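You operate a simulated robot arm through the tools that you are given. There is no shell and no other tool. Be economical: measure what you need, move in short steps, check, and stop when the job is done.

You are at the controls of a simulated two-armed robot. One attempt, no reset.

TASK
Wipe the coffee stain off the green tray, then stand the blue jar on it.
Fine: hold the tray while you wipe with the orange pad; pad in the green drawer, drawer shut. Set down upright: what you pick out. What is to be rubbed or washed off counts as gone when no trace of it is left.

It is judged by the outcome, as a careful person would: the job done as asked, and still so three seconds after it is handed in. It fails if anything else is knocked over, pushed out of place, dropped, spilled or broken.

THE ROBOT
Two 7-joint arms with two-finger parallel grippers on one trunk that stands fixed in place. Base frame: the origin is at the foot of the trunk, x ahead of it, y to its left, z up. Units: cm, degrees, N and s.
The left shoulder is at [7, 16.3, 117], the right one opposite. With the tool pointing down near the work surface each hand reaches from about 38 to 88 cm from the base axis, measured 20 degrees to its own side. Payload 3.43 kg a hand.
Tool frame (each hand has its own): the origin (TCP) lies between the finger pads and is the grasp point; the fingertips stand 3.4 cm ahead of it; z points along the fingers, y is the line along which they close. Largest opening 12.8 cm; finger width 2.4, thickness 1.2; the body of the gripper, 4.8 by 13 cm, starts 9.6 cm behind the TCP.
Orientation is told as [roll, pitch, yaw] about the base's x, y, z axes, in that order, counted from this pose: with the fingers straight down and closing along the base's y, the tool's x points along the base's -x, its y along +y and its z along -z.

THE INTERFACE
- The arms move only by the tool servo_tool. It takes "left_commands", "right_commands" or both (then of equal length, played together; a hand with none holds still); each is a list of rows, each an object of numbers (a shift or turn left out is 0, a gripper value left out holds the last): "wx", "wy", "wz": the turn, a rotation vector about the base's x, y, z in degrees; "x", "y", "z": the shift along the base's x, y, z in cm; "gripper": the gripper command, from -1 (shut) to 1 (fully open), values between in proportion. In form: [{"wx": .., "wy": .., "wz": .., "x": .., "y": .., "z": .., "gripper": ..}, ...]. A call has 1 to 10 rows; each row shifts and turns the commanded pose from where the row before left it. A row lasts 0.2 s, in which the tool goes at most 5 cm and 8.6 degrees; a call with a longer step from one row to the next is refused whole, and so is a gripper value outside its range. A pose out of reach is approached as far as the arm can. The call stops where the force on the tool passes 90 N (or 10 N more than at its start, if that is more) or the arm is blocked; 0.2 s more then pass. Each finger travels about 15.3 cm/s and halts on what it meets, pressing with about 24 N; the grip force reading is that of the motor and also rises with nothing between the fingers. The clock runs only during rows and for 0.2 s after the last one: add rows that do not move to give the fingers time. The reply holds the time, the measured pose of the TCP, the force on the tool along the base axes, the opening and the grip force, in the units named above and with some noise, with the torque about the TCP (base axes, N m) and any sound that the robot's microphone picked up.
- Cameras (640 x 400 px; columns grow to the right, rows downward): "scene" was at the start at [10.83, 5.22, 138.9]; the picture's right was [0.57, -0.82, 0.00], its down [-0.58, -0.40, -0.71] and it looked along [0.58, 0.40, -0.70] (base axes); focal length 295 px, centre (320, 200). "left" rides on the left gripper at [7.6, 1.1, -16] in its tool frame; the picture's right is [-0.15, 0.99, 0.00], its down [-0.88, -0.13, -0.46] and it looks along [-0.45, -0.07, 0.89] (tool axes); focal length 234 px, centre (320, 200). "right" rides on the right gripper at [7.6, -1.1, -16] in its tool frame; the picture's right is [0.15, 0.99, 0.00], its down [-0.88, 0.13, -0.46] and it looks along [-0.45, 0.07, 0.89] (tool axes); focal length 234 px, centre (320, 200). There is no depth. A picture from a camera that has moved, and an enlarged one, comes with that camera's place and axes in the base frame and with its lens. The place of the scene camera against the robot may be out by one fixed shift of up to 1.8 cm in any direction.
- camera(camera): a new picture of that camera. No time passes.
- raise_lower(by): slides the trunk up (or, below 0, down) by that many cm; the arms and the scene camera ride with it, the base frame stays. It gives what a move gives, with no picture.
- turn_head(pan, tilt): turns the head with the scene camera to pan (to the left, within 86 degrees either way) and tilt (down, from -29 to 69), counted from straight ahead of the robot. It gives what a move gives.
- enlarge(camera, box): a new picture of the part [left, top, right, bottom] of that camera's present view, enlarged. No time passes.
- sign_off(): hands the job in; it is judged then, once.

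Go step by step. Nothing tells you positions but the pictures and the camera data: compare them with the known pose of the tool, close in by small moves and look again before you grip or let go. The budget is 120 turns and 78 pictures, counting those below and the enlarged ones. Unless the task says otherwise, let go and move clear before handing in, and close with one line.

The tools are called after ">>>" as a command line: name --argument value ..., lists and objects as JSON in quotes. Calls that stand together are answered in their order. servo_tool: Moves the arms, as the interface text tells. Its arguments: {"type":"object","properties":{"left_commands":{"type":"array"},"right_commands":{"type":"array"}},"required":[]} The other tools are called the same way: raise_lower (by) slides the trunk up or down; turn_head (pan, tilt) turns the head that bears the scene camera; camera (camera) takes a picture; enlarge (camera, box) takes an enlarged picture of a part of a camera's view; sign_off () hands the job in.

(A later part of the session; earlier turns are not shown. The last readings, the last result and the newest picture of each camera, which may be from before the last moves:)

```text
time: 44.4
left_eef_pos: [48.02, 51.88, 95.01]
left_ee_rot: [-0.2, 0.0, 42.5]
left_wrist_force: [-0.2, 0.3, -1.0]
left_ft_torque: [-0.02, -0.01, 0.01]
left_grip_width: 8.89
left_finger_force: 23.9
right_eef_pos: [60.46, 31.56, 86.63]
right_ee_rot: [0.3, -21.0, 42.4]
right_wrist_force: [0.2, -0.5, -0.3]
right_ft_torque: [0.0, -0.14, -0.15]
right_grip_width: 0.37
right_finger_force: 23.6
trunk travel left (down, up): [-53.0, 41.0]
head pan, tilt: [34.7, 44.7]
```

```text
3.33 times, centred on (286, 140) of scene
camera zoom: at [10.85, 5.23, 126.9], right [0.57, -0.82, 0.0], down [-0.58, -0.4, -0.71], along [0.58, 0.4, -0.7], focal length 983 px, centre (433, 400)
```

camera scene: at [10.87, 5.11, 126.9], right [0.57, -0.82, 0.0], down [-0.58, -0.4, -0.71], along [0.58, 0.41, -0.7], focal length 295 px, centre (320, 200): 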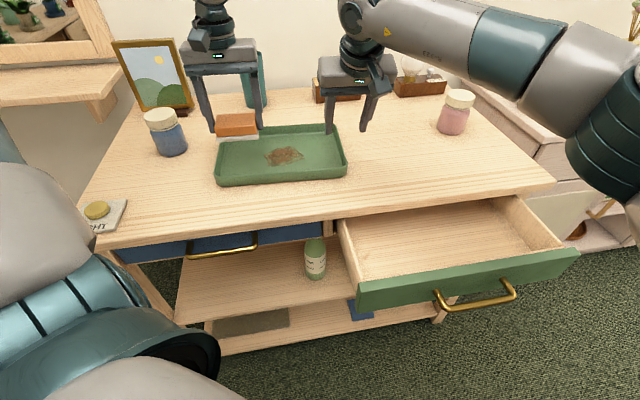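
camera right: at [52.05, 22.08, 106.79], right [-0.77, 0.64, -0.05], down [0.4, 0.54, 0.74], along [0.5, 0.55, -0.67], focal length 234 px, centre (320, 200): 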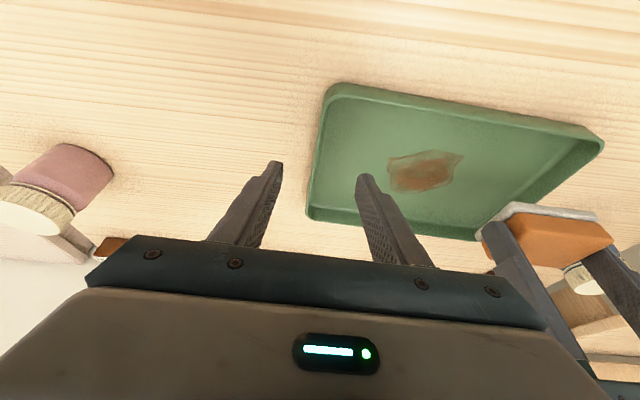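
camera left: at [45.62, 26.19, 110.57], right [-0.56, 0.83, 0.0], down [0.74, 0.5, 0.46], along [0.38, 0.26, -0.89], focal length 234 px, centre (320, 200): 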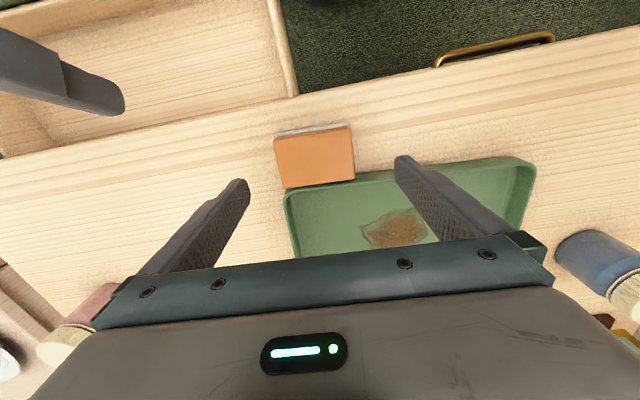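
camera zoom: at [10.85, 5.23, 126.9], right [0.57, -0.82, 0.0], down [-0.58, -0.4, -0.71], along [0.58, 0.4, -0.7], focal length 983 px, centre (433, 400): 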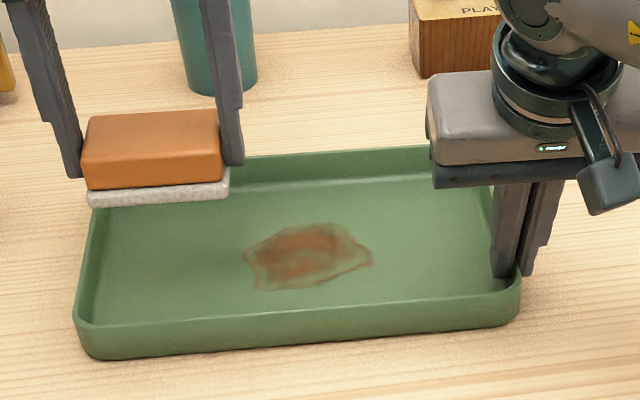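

The tray is held. The stain spans roughly 9 x 8 cm centred near (56, 45.5), so I'm moving the pad over it and lowering toward contact.

>>> servo_tool --left_commands '[{"x": 2.7, "y": -2.2}, {"x": 2.6, "y": -2.1}, {"x": 2.6, "y": -2.1}, {"z": -3}, {"z": -3}, {"z": -1}, {}]'

>>> camera --camera "scene"

>>> camera --camera "left"

```text
time: 46.0
left_eef_pos: [55.95, 45.44, 87.94]
left_ee_rot: [-0.1, 0.0, 42.4]
left_wrist_force: [0.0, -0.3, -0.2]
left_ft_torque: [0.04, 0.0, 0.03]
left_grip_width: 8.89
left_finger_force: 24.2
right_eef_pos: [60.55, 31.54, 86.7]
right_ee_rot: [0.2, -21.0, 42.4]
right_wrist_force: [0.2, 0.8, -0.9]
right_ft_torque: [-0.04, -0.07, 0.01]
right_grip_width: 0.36
right_finger_force: 23.5
trunk travel left (down, up): [-53.0, 41.0]
head pan, tilt: [34.7, 44.7]
```

```text
47 pictures are left
camera scene: at [10.85, 5.23, 126.9], right [0.57, -0.82, 0.0], down [-0.58, -0.4, -0.71], along [0.58, 0.4, -0.7], focal length 295 px, centre (320, 200)
```

scene: 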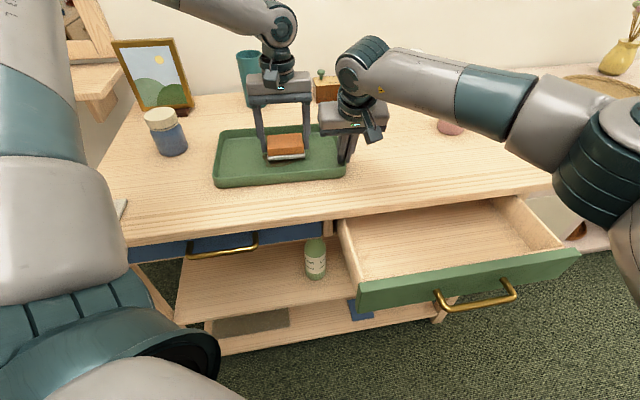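

```text
46 pictures are left
camera left: at [49.6, 41.2, 104.02], right [-0.56, 0.83, 0.0], down [0.74, 0.5, 0.46], along [0.38, 0.25, -0.89], focal length 234 px, centre (320, 200)
```

left: 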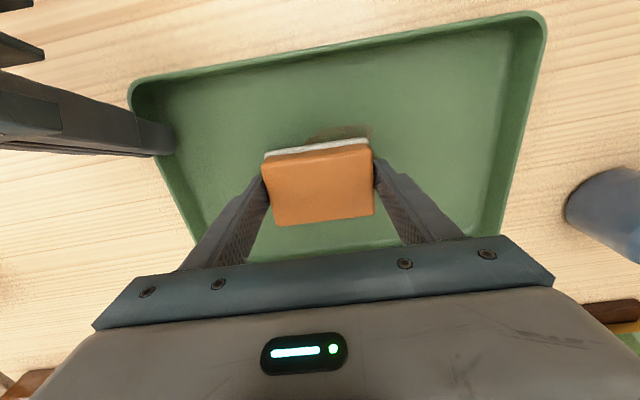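

The pad is just above the stain and the hands are well apart. I'm lowering gently to contact.

>>> servo_tool --left_commands '[{"z": -0.4}, {"z": -0.3}, {"z": -0.3}, {"z": -0.2}, {}]'

```text
time: 47.2
left_eef_pos: [56.0, 45.64, 86.87]
left_ee_rot: [-0.1, 0.0, 42.4]
left_wrist_force: [-0.3, 0.1, -0.4]
left_ft_torque: [-0.03, 0.02, 0.02]
left_grip_width: 8.9
left_finger_force: 24.4
right_eef_pos: [60.49, 31.66, 86.68]
right_ee_rot: [0.2, -21.0, 42.4]
right_wrist_force: [0.7, -0.7, -0.1]
right_ft_torque: [-0.07, -0.05, -0.01]
right_grip_width: 0.35
right_finger_force: 24.2
trunk travel left (down, up): [-53.0, 41.0]
head pan, tilt: [34.7, 44.7]
```

>>> servo_tool --left_commands '[{"z": -0.2}, {"z": -0.2}, {"z": -0.2}, {}]'

```text
time: 48.2
left_eef_pos: [56.06, 45.57, 86.38]
left_ee_rot: [-0.1, -0.2, 42.4]
left_wrist_force: [1.7, 2.3, 18.7]
left_ft_torque: [0.2, -0.06, 0.0]
left_grip_width: 8.92
left_finger_force: 23.8
right_eef_pos: [60.51, 31.61, 86.7]
right_ee_rot: [0.2, -20.9, 42.5]
right_wrist_force: [-0.5, -3.2, -9.4]
right_ft_torque: [-0.07, -0.12, -0.11]
right_grip_width: 0.36
right_finger_force: 23.8
trunk travel left (down, up): [-53.0, 41.0]
head pan, tilt: [34.7, 44.7]
```

Contact is good at about 19 N. I'm starting the wiping strokes.

>>> servo_tool --left_commands '[{"x": -1.83, "y": -1.7}, {"x": 1.83, "y": 1.7}, {"x": 1.83, "y": 1.7}, {"x": -1.83, "y": -1.7}, {"x": -1.7, "y": 1.83}, {"x": -1.83, "y": -1.7}, {"x": 1.83, "y": 1.7}, {"x": 1.83, "y": 1.7}, {"x": -1.83, "y": -1.7}, {}]'

>>> servo_tool --left_commands '[{"x": 1.7, "y": -1.83}, {"x": 1.2, "y": -1.3}, {"x": -1.5, "y": -1.4}, {"x": 1.5, "y": 1.4}, {"x": 1.83, "y": 1.7}, {"x": -1.83, "y": -1.7}, {"x": -2, "y": 2.15}, {"x": -2, "y": 2.15}, {"x": 1.1, "y": -1.17}, {}]'

>>> camera --camera "left"

```text
time: 50.4
left_eef_pos: [54.29, 47.42, 86.36]
left_ee_rot: [-0.1, 0.0, 42.5]
left_wrist_force: [-0.1, 0.6, -0.7]
left_ft_torque: [-0.04, 0.0, 0.0]
left_grip_width: 8.89
left_finger_force: 24.0
right_eef_pos: [60.46, 31.59, 86.76]
right_ee_rot: [0.1, -21.0, 42.4]
right_wrist_force: [0.5, 1.4, 0.1]
right_ft_torque: [0.01, -0.08, 0.01]
right_grip_width: 0.34
right_finger_force: 24.3
trunk travel left (down, up): [-53.0, 41.0]
head pan, tilt: [34.7, 44.7]
```

```text
time: 52.6
left_eef_pos: [54.42, 47.54, 86.49]
left_ee_rot: [-0.1, 0.0, 42.5]
left_wrist_force: [-0.2, -0.3, 0.0]
left_ft_torque: [0.0, -0.02, 0.02]
left_grip_width: 8.91
left_finger_force: 24.1
right_eef_pos: [60.52, 31.57, 86.77]
right_ee_rot: [0.2, -21.0, 42.3]
right_wrist_force: [-0.2, -0.1, 1.0]
right_ft_torque: [0.0, -0.15, -0.04]
right_grip_width: 0.38
right_finger_force: 24.1
trunk travel left (down, up): [-53.0, 41.0]
head pan, tilt: [34.7, 44.7]
```

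```text
45 pictures are left
camera left: at [47.97, 43.28, 102.44], right [-0.56, 0.83, 0.0], down [0.74, 0.5, 0.46], along [0.38, 0.25, -0.89], focal length 234 px, centre (320, 200)
```

left: 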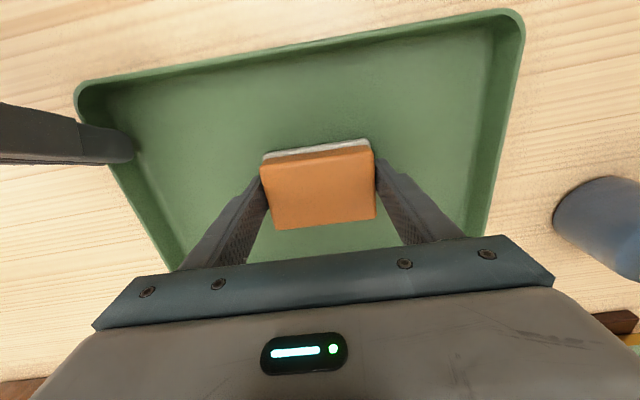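

The force has dropped off but the stain looks mostly gone. I'm lifting the pad aside to check.

>>> servo_tool --left_commands '[{"z": 3}, {"z": 4}, {"x": -2.5, "y": 2.7}, {"x": -2.5, "y": 2.7}, {"x": -2.5, "y": 2.7}]'

>>> enlarge --camera "scene" --box '[200, 100, 360, 200]'

>>> enlarge --camera "right" --box '[270, 60, 590, 260]'

```text
time: 53.8
left_eef_pos: [46.79, 55.52, 93.37]
left_ee_rot: [-0.3, 0.0, 42.5]
left_wrist_force: [0.4, 0.4, -0.6]
left_ft_torque: [0.0, -0.03, 0.01]
left_grip_width: 8.88
left_finger_force: 23.9
right_eef_pos: [60.49, 31.74, 86.9]
right_ee_rot: [0.1, -21.0, 42.4]
right_wrist_force: [-0.6, 0.1, 1.7]
right_ft_torque: [0.06, -0.26, 0.07]
right_grip_width: 0.37
right_finger_force: 24.3
trunk travel left (down, up): [-53.0, 41.0]
head pan, tilt: [34.7, 44.7]
```

```text
4.00 times, centred on (280, 150) of scene
camera zoom: at [10.73, 5.34, 126.91], right [0.57, -0.82, 0.0], down [-0.58, -0.4, -0.71], along [0.59, 0.4, -0.7], focal length 1180 px, centre (480, 400)
```

zoom: 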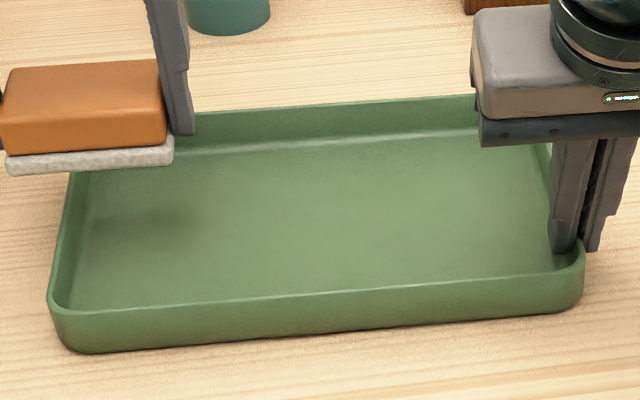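

```text
2.00 times, centred on (430, 160) of right
camera zoom: at [51.84, 22.2, 98.83], right [-0.77, 0.64, -0.05], down [0.4, 0.54, 0.74], along [0.5, 0.55, -0.67], focal length 468 px, centre (100, 280)
```

zoom: 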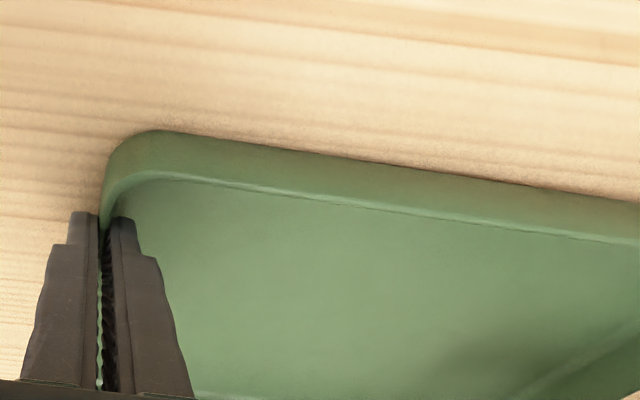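

The stain seems gone, and the dark patch at left looks like the pad's shadow. I'll confirm with the left wrist camera while the right hand still holds the tray.

>>> servo_tool --left_commands '[{"x": -2.5, "y": 2.7, "z": 2}, {"z": 2}]'

>>> enlarge --camera "left" --box '[0, 20, 320, 220]'

>>> enlarge --camera "scene" --box '[220, 115, 332, 185]'

```text
time: 54.4
left_eef_pos: [44.25, 58.23, 97.58]
left_ee_rot: [-0.1, -0.1, 42.5]
left_wrist_force: [-0.5, -1.4, -0.4]
left_ft_torque: [0.01, 0.03, -0.01]
left_grip_width: 8.89
left_finger_force: 24.5
right_eef_pos: [60.61, 31.46, 86.74]
right_ee_rot: [0.3, -21.0, 42.3]
right_wrist_force: [0.7, 0.3, 0.8]
right_ft_torque: [-0.11, 0.12, 0.02]
right_grip_width: 0.37
right_finger_force: 24.0
trunk travel left (down, up): [-53.0, 41.0]
head pan, tilt: [34.7, 44.7]
```

```text
2.00 times, centred on (160, 120) of left
camera zoom: at [37.98, 53.83, 113.48], right [-0.56, 0.83, 0.0], down [0.74, 0.5, 0.46], along [0.38, 0.26, -0.89], focal length 468 px, centre (640, 360)
```

zoom: 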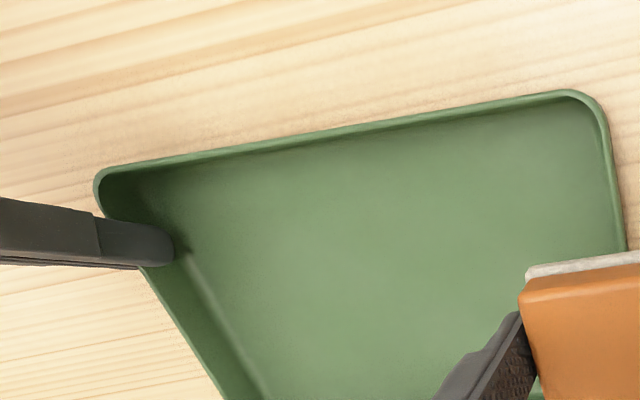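

```text
5.71 times, centred on (276, 150) of scene
camera zoom: at [10.89, 5.08, 126.9], right [0.57, -0.82, 0.0], down [-0.58, -0.4, -0.71], along [0.58, 0.41, -0.7], focal length 1685 px, centre (571, 486)
```

zoom: 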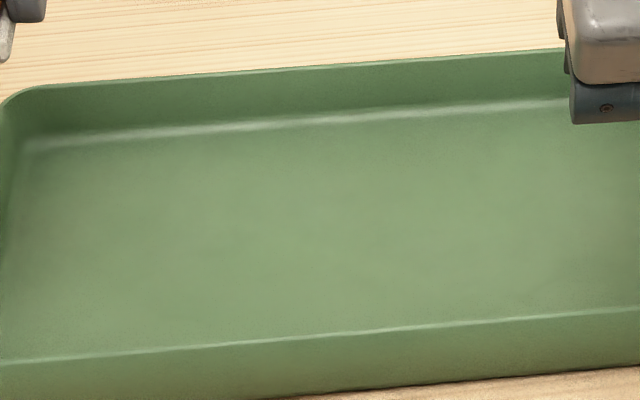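

The tray looks clean. I'll make one more quick pass for certainty while it's still held.

>>> servo_tool --left_commands '[{"x": 3, "y": -3, "z": -1}, {"x": 3, "y": -3, "z": -2}, {"x": 3, "y": -3, "z": -3}, {"x": 2.7, "y": -3.7}, {"z": -3}, {"z": -1.6}, {"z": -0.5}, {"z": -0.4}, {"z": -0.2}, {}]'

```text
refused: row 3 steps farther than a row can; nothing moved
```

>>> servo_tool --left_commands '[{"x": 3, "y": -3, "z": -1}, {"x": 3, "y": -3, "z": -1}, {"x": 3, "y": -3, "z": -2}, {"x": 2.7, "y": -3.7}, {"z": -3.2}, {"z": -2.4}, {"z": -0.9}, {"z": -0.5}, {"z": -0.4}, {}]'

```text
time: 56.6
left_eef_pos: [56.03, 45.44, 86.13]
left_ee_rot: [-0.3, -0.2, 42.5]
left_wrist_force: [-3.6, 1.6, 18.4]
left_ft_torque: [0.05, 0.17, -0.01]
left_grip_width: 8.9
left_finger_force: 23.8
right_eef_pos: [60.48, 31.65, 86.62]
right_ee_rot: [0.2, -21.0, 42.4]
right_wrist_force: [3.1, 1.5, -6.3]
right_ft_torque: [0.03, -0.18, -0.17]
right_grip_width: 0.39
right_finger_force: 24.2
trunk travel left (down, up): [-53.0, 41.0]
head pan, tilt: [34.7, 44.7]
```

>>> servo_tool --left_commands '[{"x": -1.83, "y": -1.7}, {"x": 1.83, "y": 1.7}, {"x": 1.83, "y": 1.7}, {"x": -1.83, "y": -1.7}, {"x": -2, "y": 2.15, "z": -0.1}, {"x": -1.83, "y": -1.7}, {"x": 1.83, "y": 1.7}, {"x": 1.83, "y": 1.7}, {"x": -1.83, "y": -1.7}, {"x": 2, "y": -2.15}]'

>>> servo_tool --left_commands '[{"z": 3}, {"z": 4}, {"z": 1, "x": -3, "y": 3}, {"x": -3.2, "y": 3.2}, {"x": -3.2, "y": 3.2}, {"x": -3, "y": 3.5}]'

>>> enlarge --camera "scene" --box '[200, 105, 360, 205]'

```text
time: 58.8
left_eef_pos: [56.04, 45.47, 85.83]
left_ee_rot: [0.1, -0.1, 42.5]
left_wrist_force: [0.4, 0.8, 7.5]
left_ft_torque: [0.13, -0.01, 0.04]
left_grip_width: 8.88
left_finger_force: 23.9
right_eef_pos: [60.64, 31.5, 86.73]
right_ee_rot: [0.4, -21.0, 42.4]
right_wrist_force: [1.2, -1.6, -1.8]
right_ft_torque: [-0.27, 0.3, 0.0]
right_grip_width: 0.37
right_finger_force: 23.9
trunk travel left (down, up): [-53.0, 41.0]
head pan, tilt: [34.7, 44.7]
```

```text
time: 60.2
left_eef_pos: [43.46, 58.39, 93.91]
left_ee_rot: [-0.2, 0.0, 42.4]
left_wrist_force: [0.1, 0.5, -0.4]
left_ft_torque: [-0.03, 0.03, -0.02]
left_grip_width: 8.9
left_finger_force: 24.1
right_eef_pos: [60.43, 31.7, 86.82]
right_ee_rot: [0.2, -21.0, 42.4]
right_wrist_force: [-0.9, -0.3, 2.5]
right_ft_torque: [0.18, -0.35, 0.02]
right_grip_width: 0.34
right_finger_force: 24.2
trunk travel left (down, up): [-53.0, 41.0]
head pan, tilt: [34.7, 44.7]
```

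```text
4.00 times, centred on (280, 155) of scene
camera zoom: at [10.72, 5.34, 126.91], right [0.57, -0.82, 0.0], down [-0.58, -0.4, -0.71], along [0.59, 0.4, -0.7], focal length 1180 px, centre (480, 380)
```

zoom: 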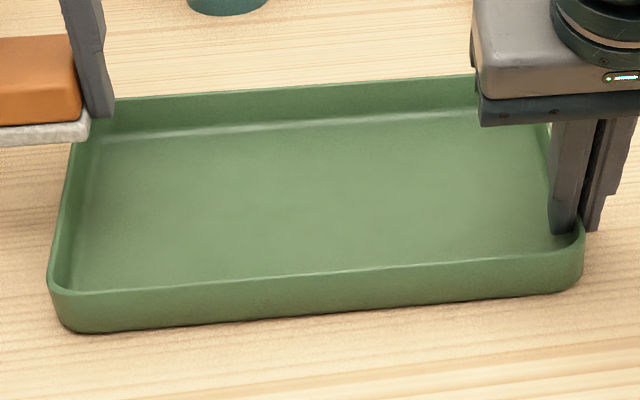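

The tray is clean. I'm opening the right hand, lifting it straight off the rim and moving it away to the right.

>>> servo_tool --right_commands '[{"gripper": -0.3}, {"gripper": -0.3}, {"z": 3}, {"z": 4}, {"z": 2, "y": -3.5, "gripper": 0.8}, {"x": -0.5, "y": -4}, {"x": -0.5, "y": -4}, {"x": -0.5, "y": -4}, {"x": -0.5, "y": -4}, {"x": -0.5, "y": -4}]'

>>> enlarge --camera "scene" --box '[190, 90, 400, 221]'

```text
time: 62.4
left_eef_pos: [43.52, 58.1, 93.89]
left_ee_rot: [-0.1, -0.1, 42.4]
left_wrist_force: [1.0, -0.5, -0.7]
left_ft_torque: [0.02, -0.01, -0.01]
left_grip_width: 8.89
left_finger_force: 23.7
right_eef_pos: [57.83, 8.05, 95.76]
right_ee_rot: [0.3, -21.0, 42.4]
right_wrist_force: [-0.3, 0.5, -0.7]
right_ft_torque: [0.04, -0.01, -0.01]
right_grip_width: 11.51
right_finger_force: 0.0
trunk travel left (down, up): [-53.0, 41.0]
head pan, tilt: [34.7, 44.7]
```

```text
3.05 times, centred on (295, 156) of scene
camera zoom: at [10.83, 5.05, 126.91], right [0.57, -0.82, 0.0], down [-0.58, -0.4, -0.71], along [0.58, 0.41, -0.7], focal length 899 px, centre (396, 336)
```

zoom: 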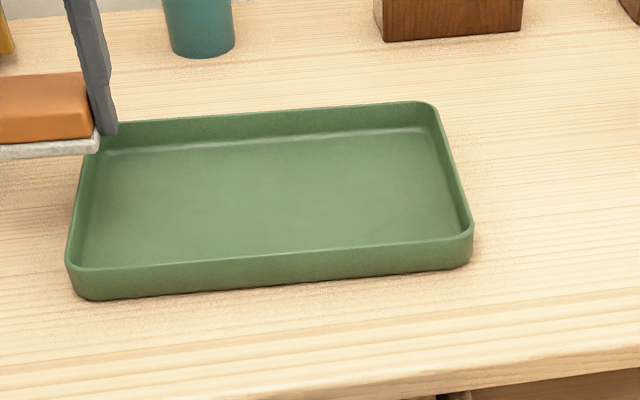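

The tray stayed where it was. I'm returning the pad to the front strip with the left hand.

>>> servo_tool --left_commands '[{"x": 1.25, "y": -4.1}, {"x": 1.25, "y": -4.1}, {"x": 1.25, "y": -4.1}, {"x": 1.25, "y": -4.1}, {"x": 1.25, "y": -4.1}, {"x": 1.25, "y": -4.1}, {"x": 1.3, "y": -4}, {"z": -4}, {"z": -3.2}, {}]'

>>> enlarge --camera "scene" --box '[220, 90, 412, 210]'

```text
time: 64.6
left_eef_pos: [52.42, 29.77, 86.61]
left_ee_rot: [-0.1, 0.0, 42.6]
left_wrist_force: [0.6, -0.6, -0.9]
left_ft_torque: [0.0, -0.01, 0.01]
left_grip_width: 8.91
left_finger_force: 23.6
right_eef_pos: [57.94, 8.14, 95.73]
right_ee_rot: [0.3, -20.9, 42.4]
right_wrist_force: [-0.2, -0.1, 0.5]
right_ft_torque: [0.02, 0.0, 0.02]
right_grip_width: 11.51
right_finger_force: 0.0
trunk travel left (down, up): [-53.0, 41.0]
head pan, tilt: [34.7, 44.7]
```

```text
3.33 times, centred on (316, 150) of scene
camera zoom: at [10.87, 5.26, 126.89], right [0.57, -0.82, 0.0], down [-0.58, -0.4, -0.71], along [0.58, 0.4, -0.7], focal length 983 px, centre (333, 367)
```

zoom: 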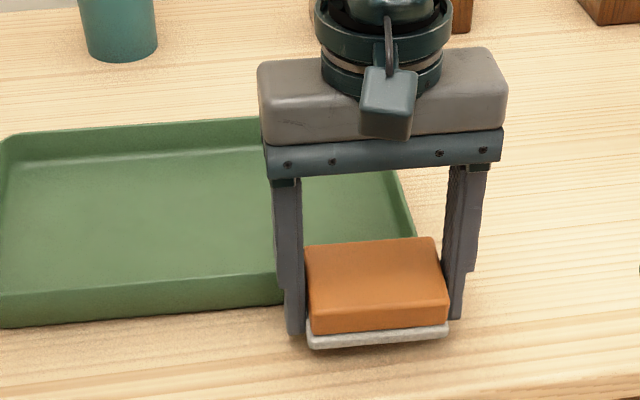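

I'm lowering gently to contact.

>>> servo_tool --left_commands '[{"z": -0.3}, {"z": -0.3}, {"z": -0.3}, {"z": -0.2}, {}]'

```text
time: 65.8
left_eef_pos: [52.38, 29.84, 85.54]
left_ee_rot: [0.0, 0.1, 42.5]
left_wrist_force: [-0.3, 0.6, -0.1]
left_ft_torque: [0.01, 0.0, -0.03]
left_grip_width: 8.93
left_finger_force: 24.7
right_eef_pos: [57.86, 8.22, 95.68]
right_ee_rot: [0.2, -21.0, 42.4]
right_wrist_force: [-0.2, -0.3, -0.1]
right_ft_torque: [-0.01, -0.02, 0.01]
right_grip_width: 11.51
right_finger_force: 0.1
trunk travel left (down, up): [-53.0, 41.0]
head pan, tilt: [34.7, 44.7]
```

>>> servo_tool --left_commands '[{"z": -0.2}, {"z": -0.2}, {"z": -0.2}, {}]'

```text
time: 66.8
left_eef_pos: [52.54, 29.61, 85.46]
left_ee_rot: [-0.3, -0.5, 42.4]
left_wrist_force: [9.8, 10.6, 52.7]
left_ft_torque: [1.91, 1.92, -0.47]
left_grip_width: 8.89
left_finger_force: 23.6
right_eef_pos: [57.63, 8.11, 95.98]
right_ee_rot: [0.2, -21.1, 42.3]
right_wrist_force: [0.4, -0.2, 0.8]
right_ft_torque: [-0.02, 0.01, 0.03]
right_grip_width: 11.52
right_finger_force: 0.1
trunk travel left (down, up): [-53.0, 41.0]
head pan, tilt: [34.7, 44.7]
```

It's firmly on the table. I'm easing off, releasing, and retreating with the left hand.

>>> servo_tool --left_commands '[{"z": 0.45}, {"gripper": 0.8}, {"gripper": 0.8}, {"z": 3}, {"z": 4}, {"z": 4, "y": 2}, {"x": -1, "y": 4.5}, {"x": -1, "y": 4.5}, {"x": -1, "y": 4.5}, {"x": -1, "y": 4.5}]'

>>> servo_tool --left_commands '[{"x": -1, "y": 4.5, "z": 1}, {"x": -1, "y": 4.5, "z": 1}, {}, {}, {}, {}]' --right_commands '[{}, {"x": -1.3, "y": 4.2}, {"x": -1.3, "y": 4.2}, {"x": -1.3, "y": 4.2}, {"x": -1.3, "y": 4.2}, {"x": -1.2, "y": 4}]'

>>> camera --camera "right"

```text
time: 69.0
left_eef_pos: [48.46, 49.96, 96.1]
left_ee_rot: [-0.2, 0.0, 42.4]
left_wrist_force: [-0.3, 0.3, -0.4]
left_ft_torque: [-0.03, -0.01, 0.0]
left_grip_width: 11.53
left_finger_force: 0.0
right_eef_pos: [57.81, 8.14, 95.74]
right_ee_rot: [0.0, -20.9, 42.5]
right_wrist_force: [0.7, 0.7, -0.3]
right_ft_torque: [-0.04, -0.01, -0.02]
right_grip_width: 11.52
right_finger_force: 0.1
trunk travel left (down, up): [-53.0, 41.0]
head pan, tilt: [34.7, 44.7]
```

```text
time: 70.4
left_eef_pos: [46.19, 58.95, 98.19]
left_ee_rot: [-0.2, 0.0, 42.5]
left_wrist_force: [0.2, -0.9, -0.4]
left_ft_torque: [-0.03, -0.01, 0.01]
left_grip_width: 11.55
left_finger_force: 0.1
right_eef_pos: [51.58, 29.06, 95.69]
right_ee_rot: [0.0, -20.9, 42.4]
right_wrist_force: [-0.8, 0.6, 0.4]
right_ft_torque: [-0.03, -0.03, -0.04]
right_grip_width: 11.52
right_finger_force: 0.1
trunk travel left (down, up): [-53.0, 41.0]
head pan, tilt: [34.7, 44.7]
```

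```text
37 pictures are left
camera right: at [42.95, 19.56, 107.83], right [-0.77, 0.64, -0.05], down [0.4, 0.54, 0.74], along [0.5, 0.55, -0.67], focal length 234 px, centre (320, 200)
```

right: 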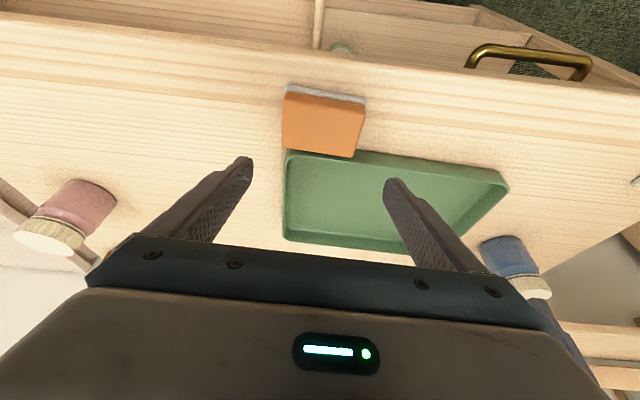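

The pad is centred under the right hand. I'm descending and gripping it.

>>> servo_tool --right_commands '[{"x": 0.2, "z": -3}, {"z": -3}, {"z": -2.5}, {"z": -1.1}, {"gripper": -0.2}, {"gripper": -0.4}, {"gripper": -0.6}, {}]'

>>> enlarge --camera "scene" --box '[220, 90, 412, 210]'

```text
time: 72.2
left_eef_pos: [46.18, 58.96, 98.23]
left_ee_rot: [0.0, -0.1, 42.5]
left_wrist_force: [-1.1, -0.1, -0.5]
left_ft_torque: [-0.01, 0.01, -0.04]
left_grip_width: 11.52
left_finger_force: 0.0
right_eef_pos: [51.64, 28.86, 86.14]
right_ee_rot: [0.1, -20.9, 42.4]
right_wrist_force: [-0.3, -0.7, -0.3]
right_ft_torque: [0.01, -0.02, 0.0]
right_grip_width: 8.92
right_finger_force: 24.4
trunk travel left (down, up): [-53.0, 41.0]
head pan, tilt: [34.7, 44.7]
```

```text
3.33 times, centred on (316, 150) of scene
camera zoom: at [10.84, 5.23, 126.9], right [0.57, -0.82, 0.0], down [-0.58, -0.4, -0.71], along [0.58, 0.4, -0.7], focal length 983 px, centre (333, 367)
```

zoom: 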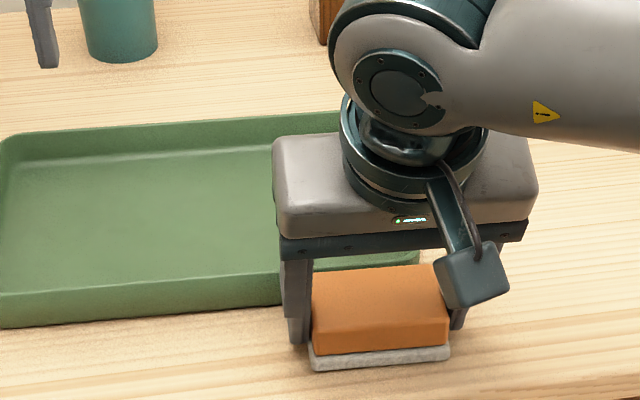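

The pad is held. I'm lifting it and carrying it over the open drawer.

>>> servo_tool --right_commands '[{"z": 3.5}, {"z": 3.5}, {"x": 1.25, "y": -4}, {"x": 1.25, "y": -4}, {"x": 1.25, "y": -4}, {"x": 1.25, "y": -4}, {"x": 1.3, "y": -4}, {"x": 1.3, "y": -4}, {}]'

>>> camera --camera "right"

>>> camera --camera "scene"

```text
time: 74.2
left_eef_pos: [46.13, 58.95, 98.23]
left_ee_rot: [-0.1, 0.0, 42.5]
left_wrist_force: [-0.7, 0.2, -0.1]
left_ft_torque: [-0.05, 0.02, 0.0]
left_grip_width: 11.54
left_finger_force: 0.0
right_eef_pos: [59.28, 5.06, 93.14]
right_ee_rot: [0.2, -20.9, 42.4]
right_wrist_force: [-0.4, -0.7, -0.7]
right_ft_torque: [-0.04, -0.02, -0.01]
right_grip_width: 8.9
right_finger_force: 24.1
trunk travel left (down, up): [-53.0, 41.0]
head pan, tilt: [34.7, 44.7]
```

```text
35 pictures are left
camera right: at [50.72, -4.5, 105.17], right [-0.77, 0.64, -0.05], down [0.4, 0.54, 0.74], along [0.5, 0.55, -0.67], focal length 234 px, centre (320, 200)
```

right: 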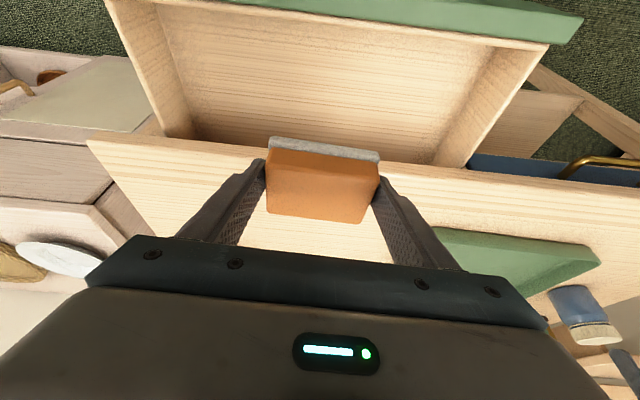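

```text
34 pictures are left
camera scene: at [10.82, 5.35, 126.9], right [0.57, -0.82, 0.0], down [-0.58, -0.4, -0.71], along [0.58, 0.4, -0.7], focal length 295 px, centre (320, 200)
```

scene: 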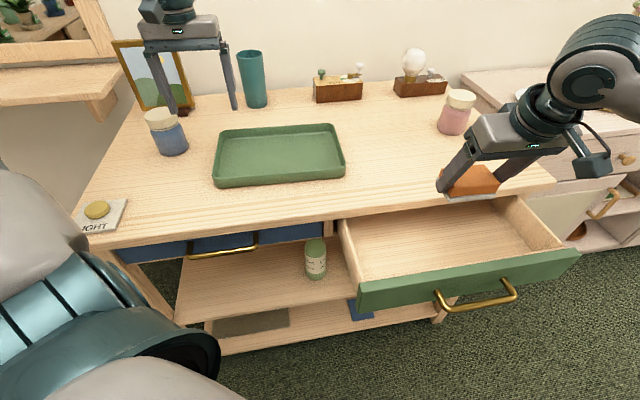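

The pad is over the opening between the table edge and the drawer front. I'm lowering it into the drawer.

>>> servo_tool --right_commands '[{"x": -0.4, "y": -0.4}, {"z": -4}, {"z": -4}, {"z": -4}, {"z": -4}, {}]'

>>> camera --camera "scene"

>>> camera --camera "right"

```text
time: 75.6
left_eef_pos: [46.17, 58.81, 98.35]
left_ee_rot: [-0.2, -0.1, 42.5]
left_wrist_force: [0.0, -0.1, 0.1]
left_ft_torque: [-0.02, -0.03, -0.02]
left_grip_width: 11.49
left_finger_force: 0.1
right_eef_pos: [58.87, 4.48, 77.13]
right_ee_rot: [0.2, -20.9, 42.5]
right_wrist_force: [0.1, 0.1, -0.5]
right_ft_torque: [-0.03, 0.01, 0.01]
right_grip_width: 8.92
right_finger_force: 24.4
trunk travel left (down, up): [-53.0, 41.0]
head pan, tilt: [34.7, 44.7]
```

```text
33 pictures are left
camera scene: at [10.8, 5.23, 126.91], right [0.57, -0.82, 0.0], down [-0.58, -0.4, -0.71], along [0.58, 0.4, -0.7], focal length 295 px, centre (320, 200)
```

scene: 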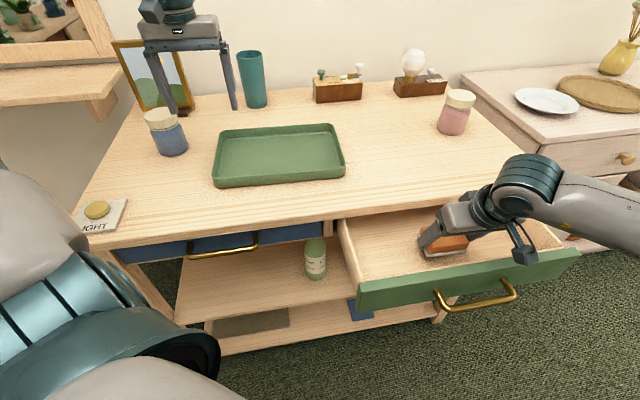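

```text
32 pictures are left
camera right: at [50.24, -5.06, 89.16], right [-0.77, 0.64, -0.05], down [0.4, 0.54, 0.74], along [0.5, 0.55, -0.67], focal length 234 px, centre (320, 200)
```

right: 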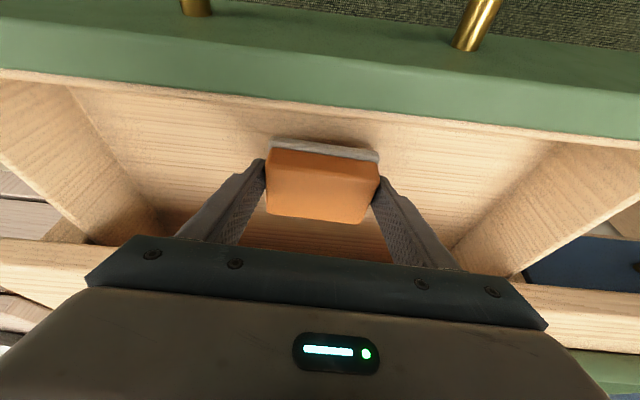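

It's inside the drawer. I'm creeping down to the drawer floor.

>>> servo_tool --right_commands '[{"z": -1}, {"z": -1}, {"z": -0.5}, {}]'

```text
time: 76.6
left_eef_pos: [46.02, 58.93, 98.23]
left_ee_rot: [-0.1, -0.1, 42.4]
left_wrist_force: [0.3, 0.2, 0.3]
left_ft_torque: [-0.04, -0.01, -0.02]
left_grip_width: 11.53
left_finger_force: 0.1
right_eef_pos: [58.9, 4.5, 74.91]
right_ee_rot: [0.3, -21.2, 42.4]
right_wrist_force: [1.9, 0.2, 16.4]
right_ft_torque: [-0.13, 0.13, -0.07]
right_grip_width: 8.91
right_finger_force: 24.5
trunk travel left (down, up): [-53.0, 41.0]
head pan, tilt: [34.7, 44.7]
```

The pad is on the drawer floor. I'm releasing, lifting out, and backing off in front of the drawer with the fingers shut.

>>> servo_tool --right_commands '[{"z": 0.2}, {"gripper": 0.6}, {"gripper": 0.6}, {"z": 4}, {"z": 4}, {"z": 4}, {"z": 4}, {"x": -3.3, "y": -3.2, "gripper": -1}, {"x": -3.3, "y": -3.2}, {"x": -3.3, "y": -3.1}]'

>>> camera --camera "scene"

>>> camera --camera "right"

```text
time: 78.8
left_eef_pos: [46.06, 58.87, 98.42]
left_ee_rot: [-0.2, -0.1, 42.5]
left_wrist_force: [0.0, -0.6, 0.5]
left_ft_torque: [0.04, -0.03, 0.06]
left_grip_width: 11.5
left_finger_force: 0.0
right_eef_pos: [48.88, -5.14, 90.91]
right_ee_rot: [0.2, -21.1, 42.4]
right_wrist_force: [0.2, -0.5, 0.1]
right_ft_torque: [0.04, -0.01, 0.0]
right_grip_width: 0.01
right_finger_force: 23.8
trunk travel left (down, up): [-53.0, 41.0]
head pan, tilt: [34.7, 44.7]
```

```text
31 pictures are left
camera scene: at [10.76, 5.09, 126.92], right [0.57, -0.82, 0.0], down [-0.58, -0.4, -0.71], along [0.58, 0.41, -0.7], focal length 295 px, centre (320, 200)
```

scene: 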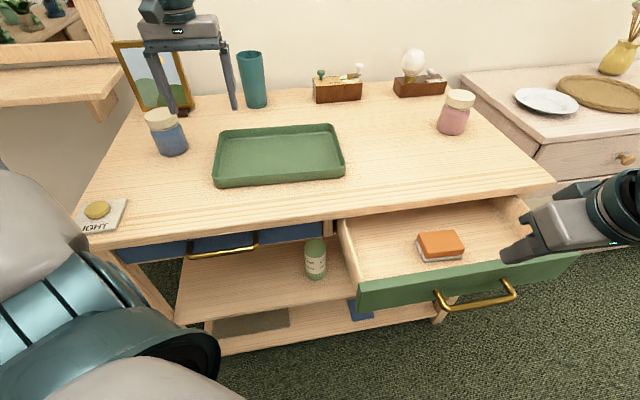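

```text
30 pictures are left
camera right: at [40.29, -14.59, 103.04], right [-0.77, 0.64, -0.05], down [0.4, 0.54, 0.74], along [0.5, 0.55, -0.67], focal length 234 px, centre (320, 200)
```

right: 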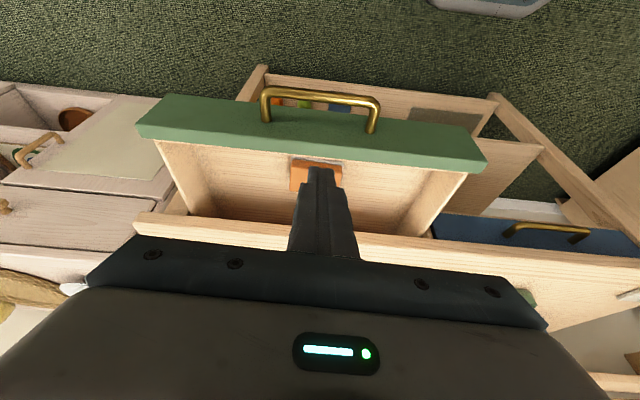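

The pad lies in the drawer. I'm lowering the closed fingers in front of the drawer face, above its handle.

>>> servo_tool --right_commands '[{"x": -1.1, "y": -1, "z": -3}, {"z": -4}, {"z": -4}, {"z": -1}, {}]'

>>> camera --camera "right"

>>> enlarge --camera "scene" --box '[340, 170, 612, 340]'

```text
time: 80.0
left_eef_pos: [46.11, 58.8, 98.34]
left_ee_rot: [-0.1, 0.0, 42.5]
left_wrist_force: [-1.3, 0.0, -0.4]
left_ft_torque: [-0.01, -0.01, 0.01]
left_grip_width: 11.5
left_finger_force: 0.0
right_eef_pos: [47.95, -6.07, 78.8]
right_ee_rot: [0.3, -21.0, 42.5]
right_wrist_force: [0.4, 0.0, -0.2]
right_ft_torque: [-0.03, -0.01, 0.02]
right_grip_width: 0.0
right_finger_force: 23.8
trunk travel left (down, up): [-53.0, 41.0]
head pan, tilt: [34.7, 44.7]
```

```text
29 pictures are left
camera right: at [39.34, -15.59, 90.88], right [-0.77, 0.64, -0.05], down [0.4, 0.54, 0.74], along [0.5, 0.55, -0.67], focal length 234 px, centre (320, 200)
```

right: 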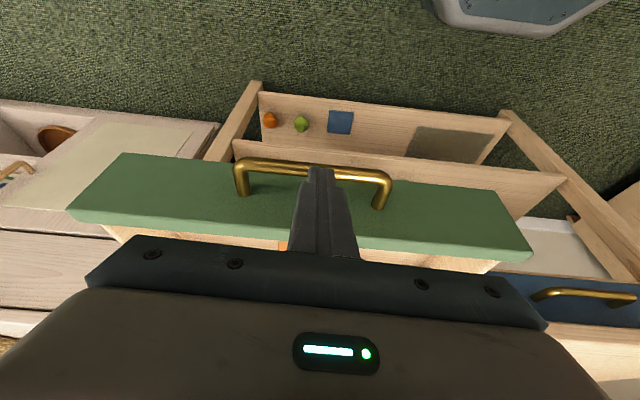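

```text
2.35 times, centred on (476, 255) of scene
camera zoom: at [10.83, 5.21, 126.9], right [0.57, -0.82, 0.0], down [-0.58, -0.4, -0.71], along [0.58, 0.4, -0.7], focal length 694 px, centre (-47, 71)
```

zoom: 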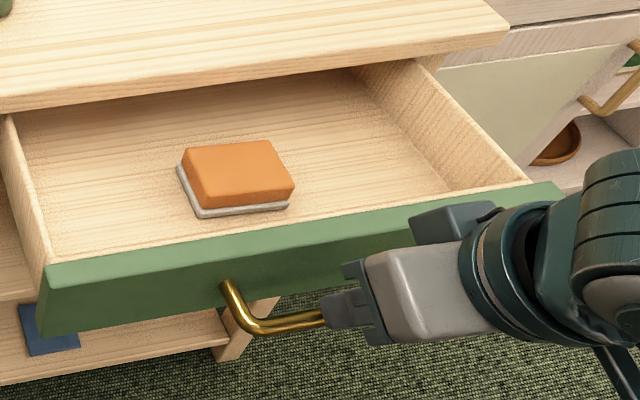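

The drawer's handle bar is just below my fingertips, so I'll rise 0.8 cm and push the face in.

>>> servo_tool --right_commands '[{"z": 0.8}, {"x": 1.45, "y": 1.38}, {"x": 1.45, "y": 1.38}, {"x": 1.45, "y": 1.38}, {"x": 1.45, "y": 1.38}, {"x": 1.45, "y": 1.38}, {}]'

>>> enlarge --camera "scene" --box '[320, 150, 592, 320]'

```text
time: 81.6
left_eef_pos: [46.18, 58.82, 98.29]
left_ee_rot: [0.0, 0.0, 42.6]
left_wrist_force: [0.2, -0.5, 0.2]
left_ft_torque: [0.05, 0.01, 0.03]
left_grip_width: 11.53
left_finger_force: 0.2
right_eef_pos: [55.21, 0.75, 79.66]
right_ee_rot: [0.2, -21.1, 42.3]
right_wrist_force: [0.1, 0.3, -0.7]
right_ft_torque: [0.03, -0.03, 0.01]
right_grip_width: 0.0
right_finger_force: 24.2
trunk travel left (down, up): [-53.0, 41.0]
head pan, tilt: [34.7, 44.7]
```

```text
2.35 times, centred on (456, 235) of scene
camera zoom: at [10.81, 5.18, 126.91], right [0.57, -0.82, 0.0], down [-0.58, -0.4, -0.71], along [0.58, 0.41, -0.7], focal length 694 px, centre (0, 118)
```

zoom: 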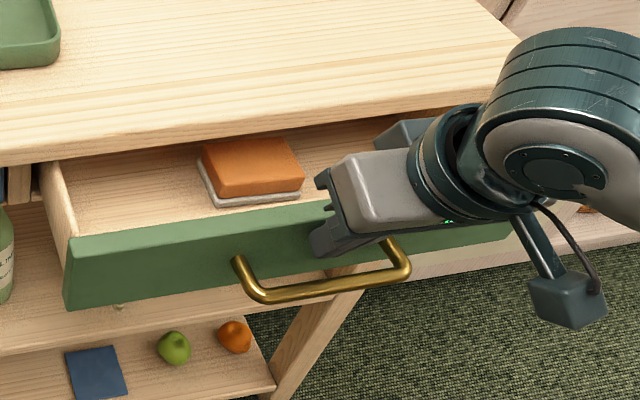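

The drawer is sliding in. I'm continuing.

>>> servo_tool --right_commands '[{"x": 1.45, "y": 1.38}, {"x": 1.45, "y": 1.38}, {"x": 1.45, "y": 1.38}, {"x": 0.73, "y": 0.69}, {"x": 0.73, "y": 0.69}, {}]'

>>> enlarge --camera "scene" --box '[280, 130, 552, 300]'

>>> camera --camera "right"

```text
time: 83.0
left_eef_pos: [46.27, 58.83, 98.37]
left_ee_rot: [-0.2, 0.0, 42.4]
left_wrist_force: [0.2, 0.3, -0.8]
left_ft_torque: [0.01, 0.0, 0.03]
left_grip_width: 11.5
left_finger_force: 0.0
right_eef_pos: [61.03, 6.46, 79.6]
right_ee_rot: [0.1, -21.0, 42.4]
right_wrist_force: [0.5, -0.5, 0.0]
right_ft_torque: [-0.01, 0.02, 0.0]
right_grip_width: 0.0
right_finger_force: 23.7
trunk travel left (down, up): [-53.0, 41.0]
head pan, tilt: [34.7, 44.7]
```

```text
2.35 times, centred on (416, 215) of scene
camera zoom: at [10.83, 5.2, 126.9], right [0.57, -0.82, 0.0], down [-0.58, -0.4, -0.71], along [0.58, 0.4, -0.7], focal length 694 px, centre (94, 165)
```

zoom: 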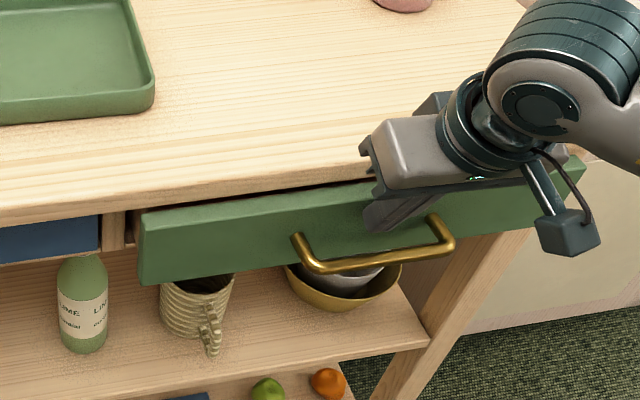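

```text
25 pictures are left
camera right: at [52.36, -3.09, 91.71], right [-0.77, 0.64, -0.05], down [0.4, 0.54, 0.74], along [0.5, 0.55, -0.67], focal length 234 px, centre (320, 200)
```

right: 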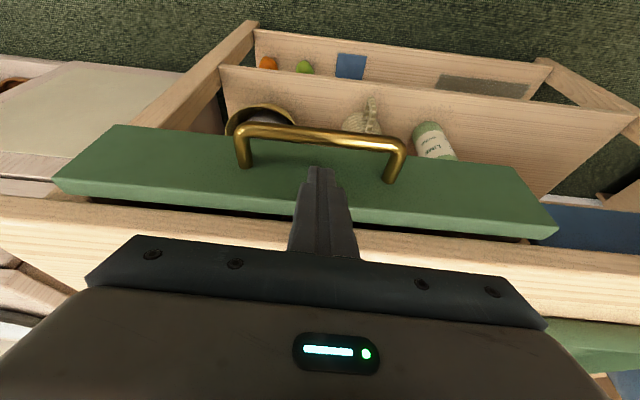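

A couple of centimetres remain. I'm pushing in small steps.

>>> servo_tool --right_commands '[{"x": 0.6, "y": 0.57}, {"x": 0.6, "y": 0.57}, {"x": 0.4, "y": 0.38}, {}]'

>>> camera --camera "right"

```text
time: 84.0
left_eef_pos: [46.15, 58.84, 98.28]
left_ee_rot: [-0.1, 0.0, 42.5]
left_wrist_force: [0.3, 0.6, -0.2]
left_ft_torque: [-0.01, -0.01, -0.04]
left_grip_width: 11.5
left_finger_force: 0.1
right_eef_pos: [62.45, 7.8, 79.63]
right_ee_rot: [0.2, -21.1, 42.3]
right_wrist_force: [-0.3, -0.4, -0.1]
right_ft_torque: [-0.01, 0.01, -0.03]
right_grip_width: 0.02
right_finger_force: 24.5
trunk travel left (down, up): [-53.0, 41.0]
head pan, tilt: [34.7, 44.7]
```

```text
24 pictures are left
camera right: at [53.99, -1.62, 91.75], right [-0.77, 0.64, -0.05], down [0.4, 0.54, 0.74], along [0.5, 0.55, -0.67], focal length 234 px, centre (320, 200)
```

right: 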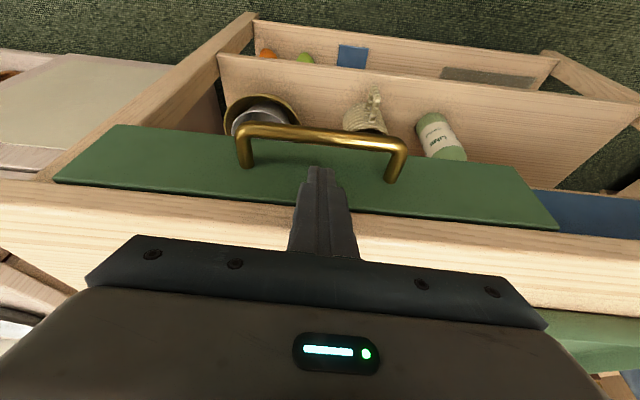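

>>> servo_tool --right_commands '[{"x": 0.4, "y": 0.38}, {"x": 0.4, "y": 0.38}, {"x": 0.4, "y": 0.38}, {}]'

>>> camera --camera "right"

```text
time: 85.0
left_eef_pos: [45.62, 58.49, 98.87]
left_ee_rot: [-0.1, -0.5, 42.5]
left_wrist_force: [-0.4, -0.3, 0.1]
left_ft_torque: [0.01, -0.03, 0.04]
left_grip_width: 11.52
left_finger_force: 0.1
right_eef_pos: [63.0, 8.46, 79.66]
right_ee_rot: [0.2, -20.2, 42.4]
right_wrist_force: [-56.4, -56.0, -0.5]
right_ft_torque: [-0.24, 0.53, 0.2]
right_grip_width: 0.0
right_finger_force: 24.4
trunk travel left (down, up): [-53.0, 41.0]
head pan, tilt: [34.7, 44.7]
```

```text
23 pictures are left
camera right: at [54.55, -1.05, 91.89], right [-0.77, 0.64, -0.05], down [0.41, 0.54, 0.73], along [0.49, 0.54, -0.68], focal length 234 px, centre (320, 200)
```

right: 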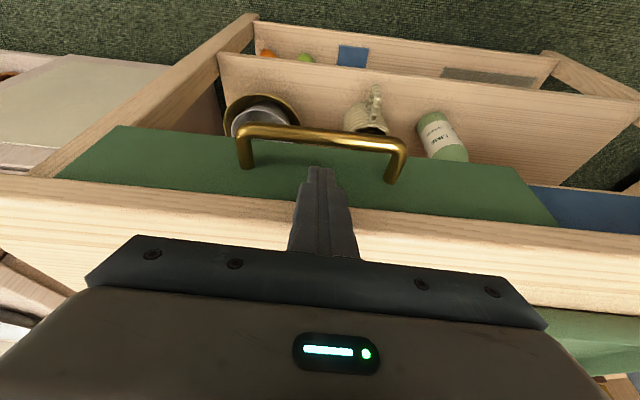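

Force has built up, so either the drawer is shut or a finger is against the table edge. I'm backing off and checking from the scene camera.

>>> servo_tool --right_commands '[{"x": -2, "y": -1.9}, {"x": -2, "y": -1.9}, {"x": -3, "y": -2.8}]'

>>> enlarge --camera "scene" --box '[200, 120, 552, 340]'

```text
time: 85.8
left_eef_pos: [46.22, 58.79, 98.37]
left_ee_rot: [-0.2, 0.0, 42.4]
left_wrist_force: [-0.7, -0.3, 0.5]
left_ft_torque: [0.0, -0.04, 0.0]
left_grip_width: 11.49
left_finger_force: 0.1
right_eef_pos: [56.82, 2.55, 79.76]
right_ee_rot: [0.3, -21.1, 42.4]
right_wrist_force: [-0.2, -0.3, 0.2]
right_ft_torque: [-0.04, 0.0, 0.01]
right_grip_width: 0.0
right_finger_force: 24.0
trunk travel left (down, up): [-53.0, 41.0]
head pan, tilt: [34.7, 44.7]
```

```text
1.82 times, centred on (376, 230) of scene
camera zoom: at [10.85, 5.23, 126.9], right [0.57, -0.82, 0.0], down [-0.58, -0.4, -0.71], along [0.58, 0.41, -0.7], focal length 536 px, centre (218, 146)
```

zoom: 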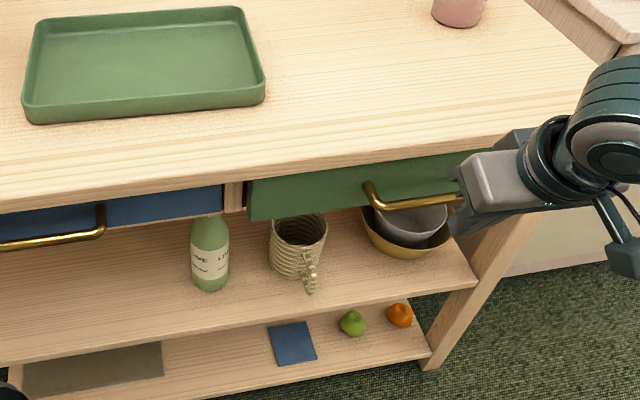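

The green front still stands about 1.5 cm proud of the blue one, because the finger was meeting the table edge. I'll go lower and push on the handle bar instead.

>>> servo_tool --right_commands '[{"x": -1.5, "y": -1.4}, {"z": -2}, {"z": -2}, {}]'

>>> camera --camera "right"

```text
time: 86.8
left_eef_pos: [46.13, 58.85, 98.26]
left_ee_rot: [-0.1, 0.1, 42.5]
left_wrist_force: [-1.0, 0.0, 0.4]
left_ft_torque: [-0.05, 0.0, 0.02]
left_grip_width: 11.52
left_finger_force: 0.1
right_eef_pos: [55.23, 1.09, 75.79]
right_ee_rot: [0.2, -21.0, 42.3]
right_wrist_force: [-0.6, -1.1, 0.7]
right_ft_torque: [-0.01, 0.04, 0.0]
right_grip_width: 0.02
right_finger_force: 24.1
trunk travel left (down, up): [-53.0, 41.0]
head pan, tilt: [34.7, 44.7]
```

```text
21 pictures are left
camera right: at [46.72, -8.43, 87.71], right [-0.77, 0.64, -0.05], down [0.4, 0.54, 0.74], along [0.5, 0.55, -0.67], focal length 234 px, centre (320, 200)
```

right: 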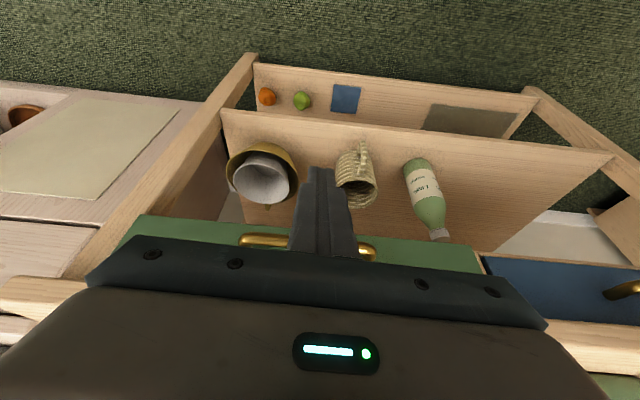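

The bar is straight ahead of the fingers. I'm pushing forward onto it.

>>> servo_tool --right_commands '[{"x": 1.45, "y": 1.38}, {"x": 1.45, "y": 1.38}, {"x": 0.6, "y": 0.57}, {"x": 0.4, "y": 0.38}, {}]'

>>> servo_tool --right_commands '[{"x": 0.4, "y": 0.38}, {"x": 0.4, "y": 0.38}, {}]'

>>> enlarge --camera "scene" --box '[200, 120, 552, 340]'

```text
time: 88.0
left_eef_pos: [46.25, 58.85, 98.21]
left_ee_rot: [0.0, 0.1, 42.5]
left_wrist_force: [-0.3, 0.0, 0.3]
left_ft_torque: [0.01, -0.05, 0.02]
left_grip_width: 11.52
left_finger_force: 0.1
right_eef_pos: [59.18, 4.72, 75.73]
right_ee_rot: [0.2, -20.9, 42.5]
right_wrist_force: [0.1, 0.7, -0.3]
right_ft_torque: [0.01, 0.0, 0.0]
right_grip_width: 0.01
right_finger_force: 24.3
trunk travel left (down, up): [-53.0, 41.0]
head pan, tilt: [34.7, 44.7]
```

```text
time: 88.8
left_eef_pos: [46.13, 58.92, 98.26]
left_ee_rot: [-0.2, 0.0, 42.5]
left_wrist_force: [-0.4, 0.7, -0.5]
left_ft_torque: [0.0, -0.01, 0.0]
left_grip_width: 11.54
left_finger_force: 0.1
right_eef_pos: [59.91, 5.49, 75.69]
right_ee_rot: [0.2, -21.0, 42.4]
right_wrist_force: [0.7, 0.6, 0.9]
right_ft_torque: [0.03, 0.04, 0.02]
right_grip_width: 0.0
right_finger_force: 24.3
trunk travel left (down, up): [-53.0, 41.0]
head pan, tilt: [34.7, 44.7]
```

```text
1.82 times, centred on (376, 230) of scene
camera zoom: at [10.83, 5.21, 126.9], right [0.57, -0.82, 0.0], down [-0.58, -0.4, -0.71], along [0.58, 0.4, -0.7], focal length 536 px, centre (218, 146)
```

zoom: 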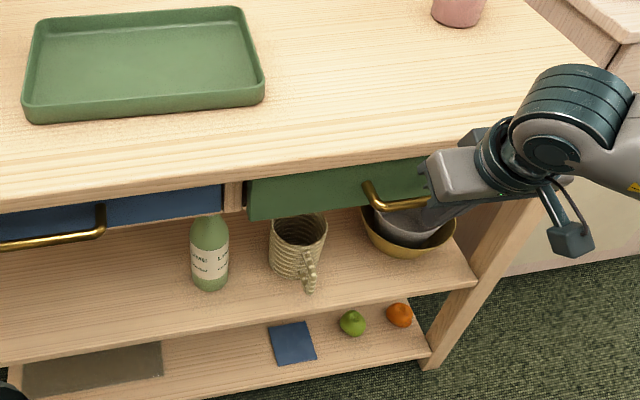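

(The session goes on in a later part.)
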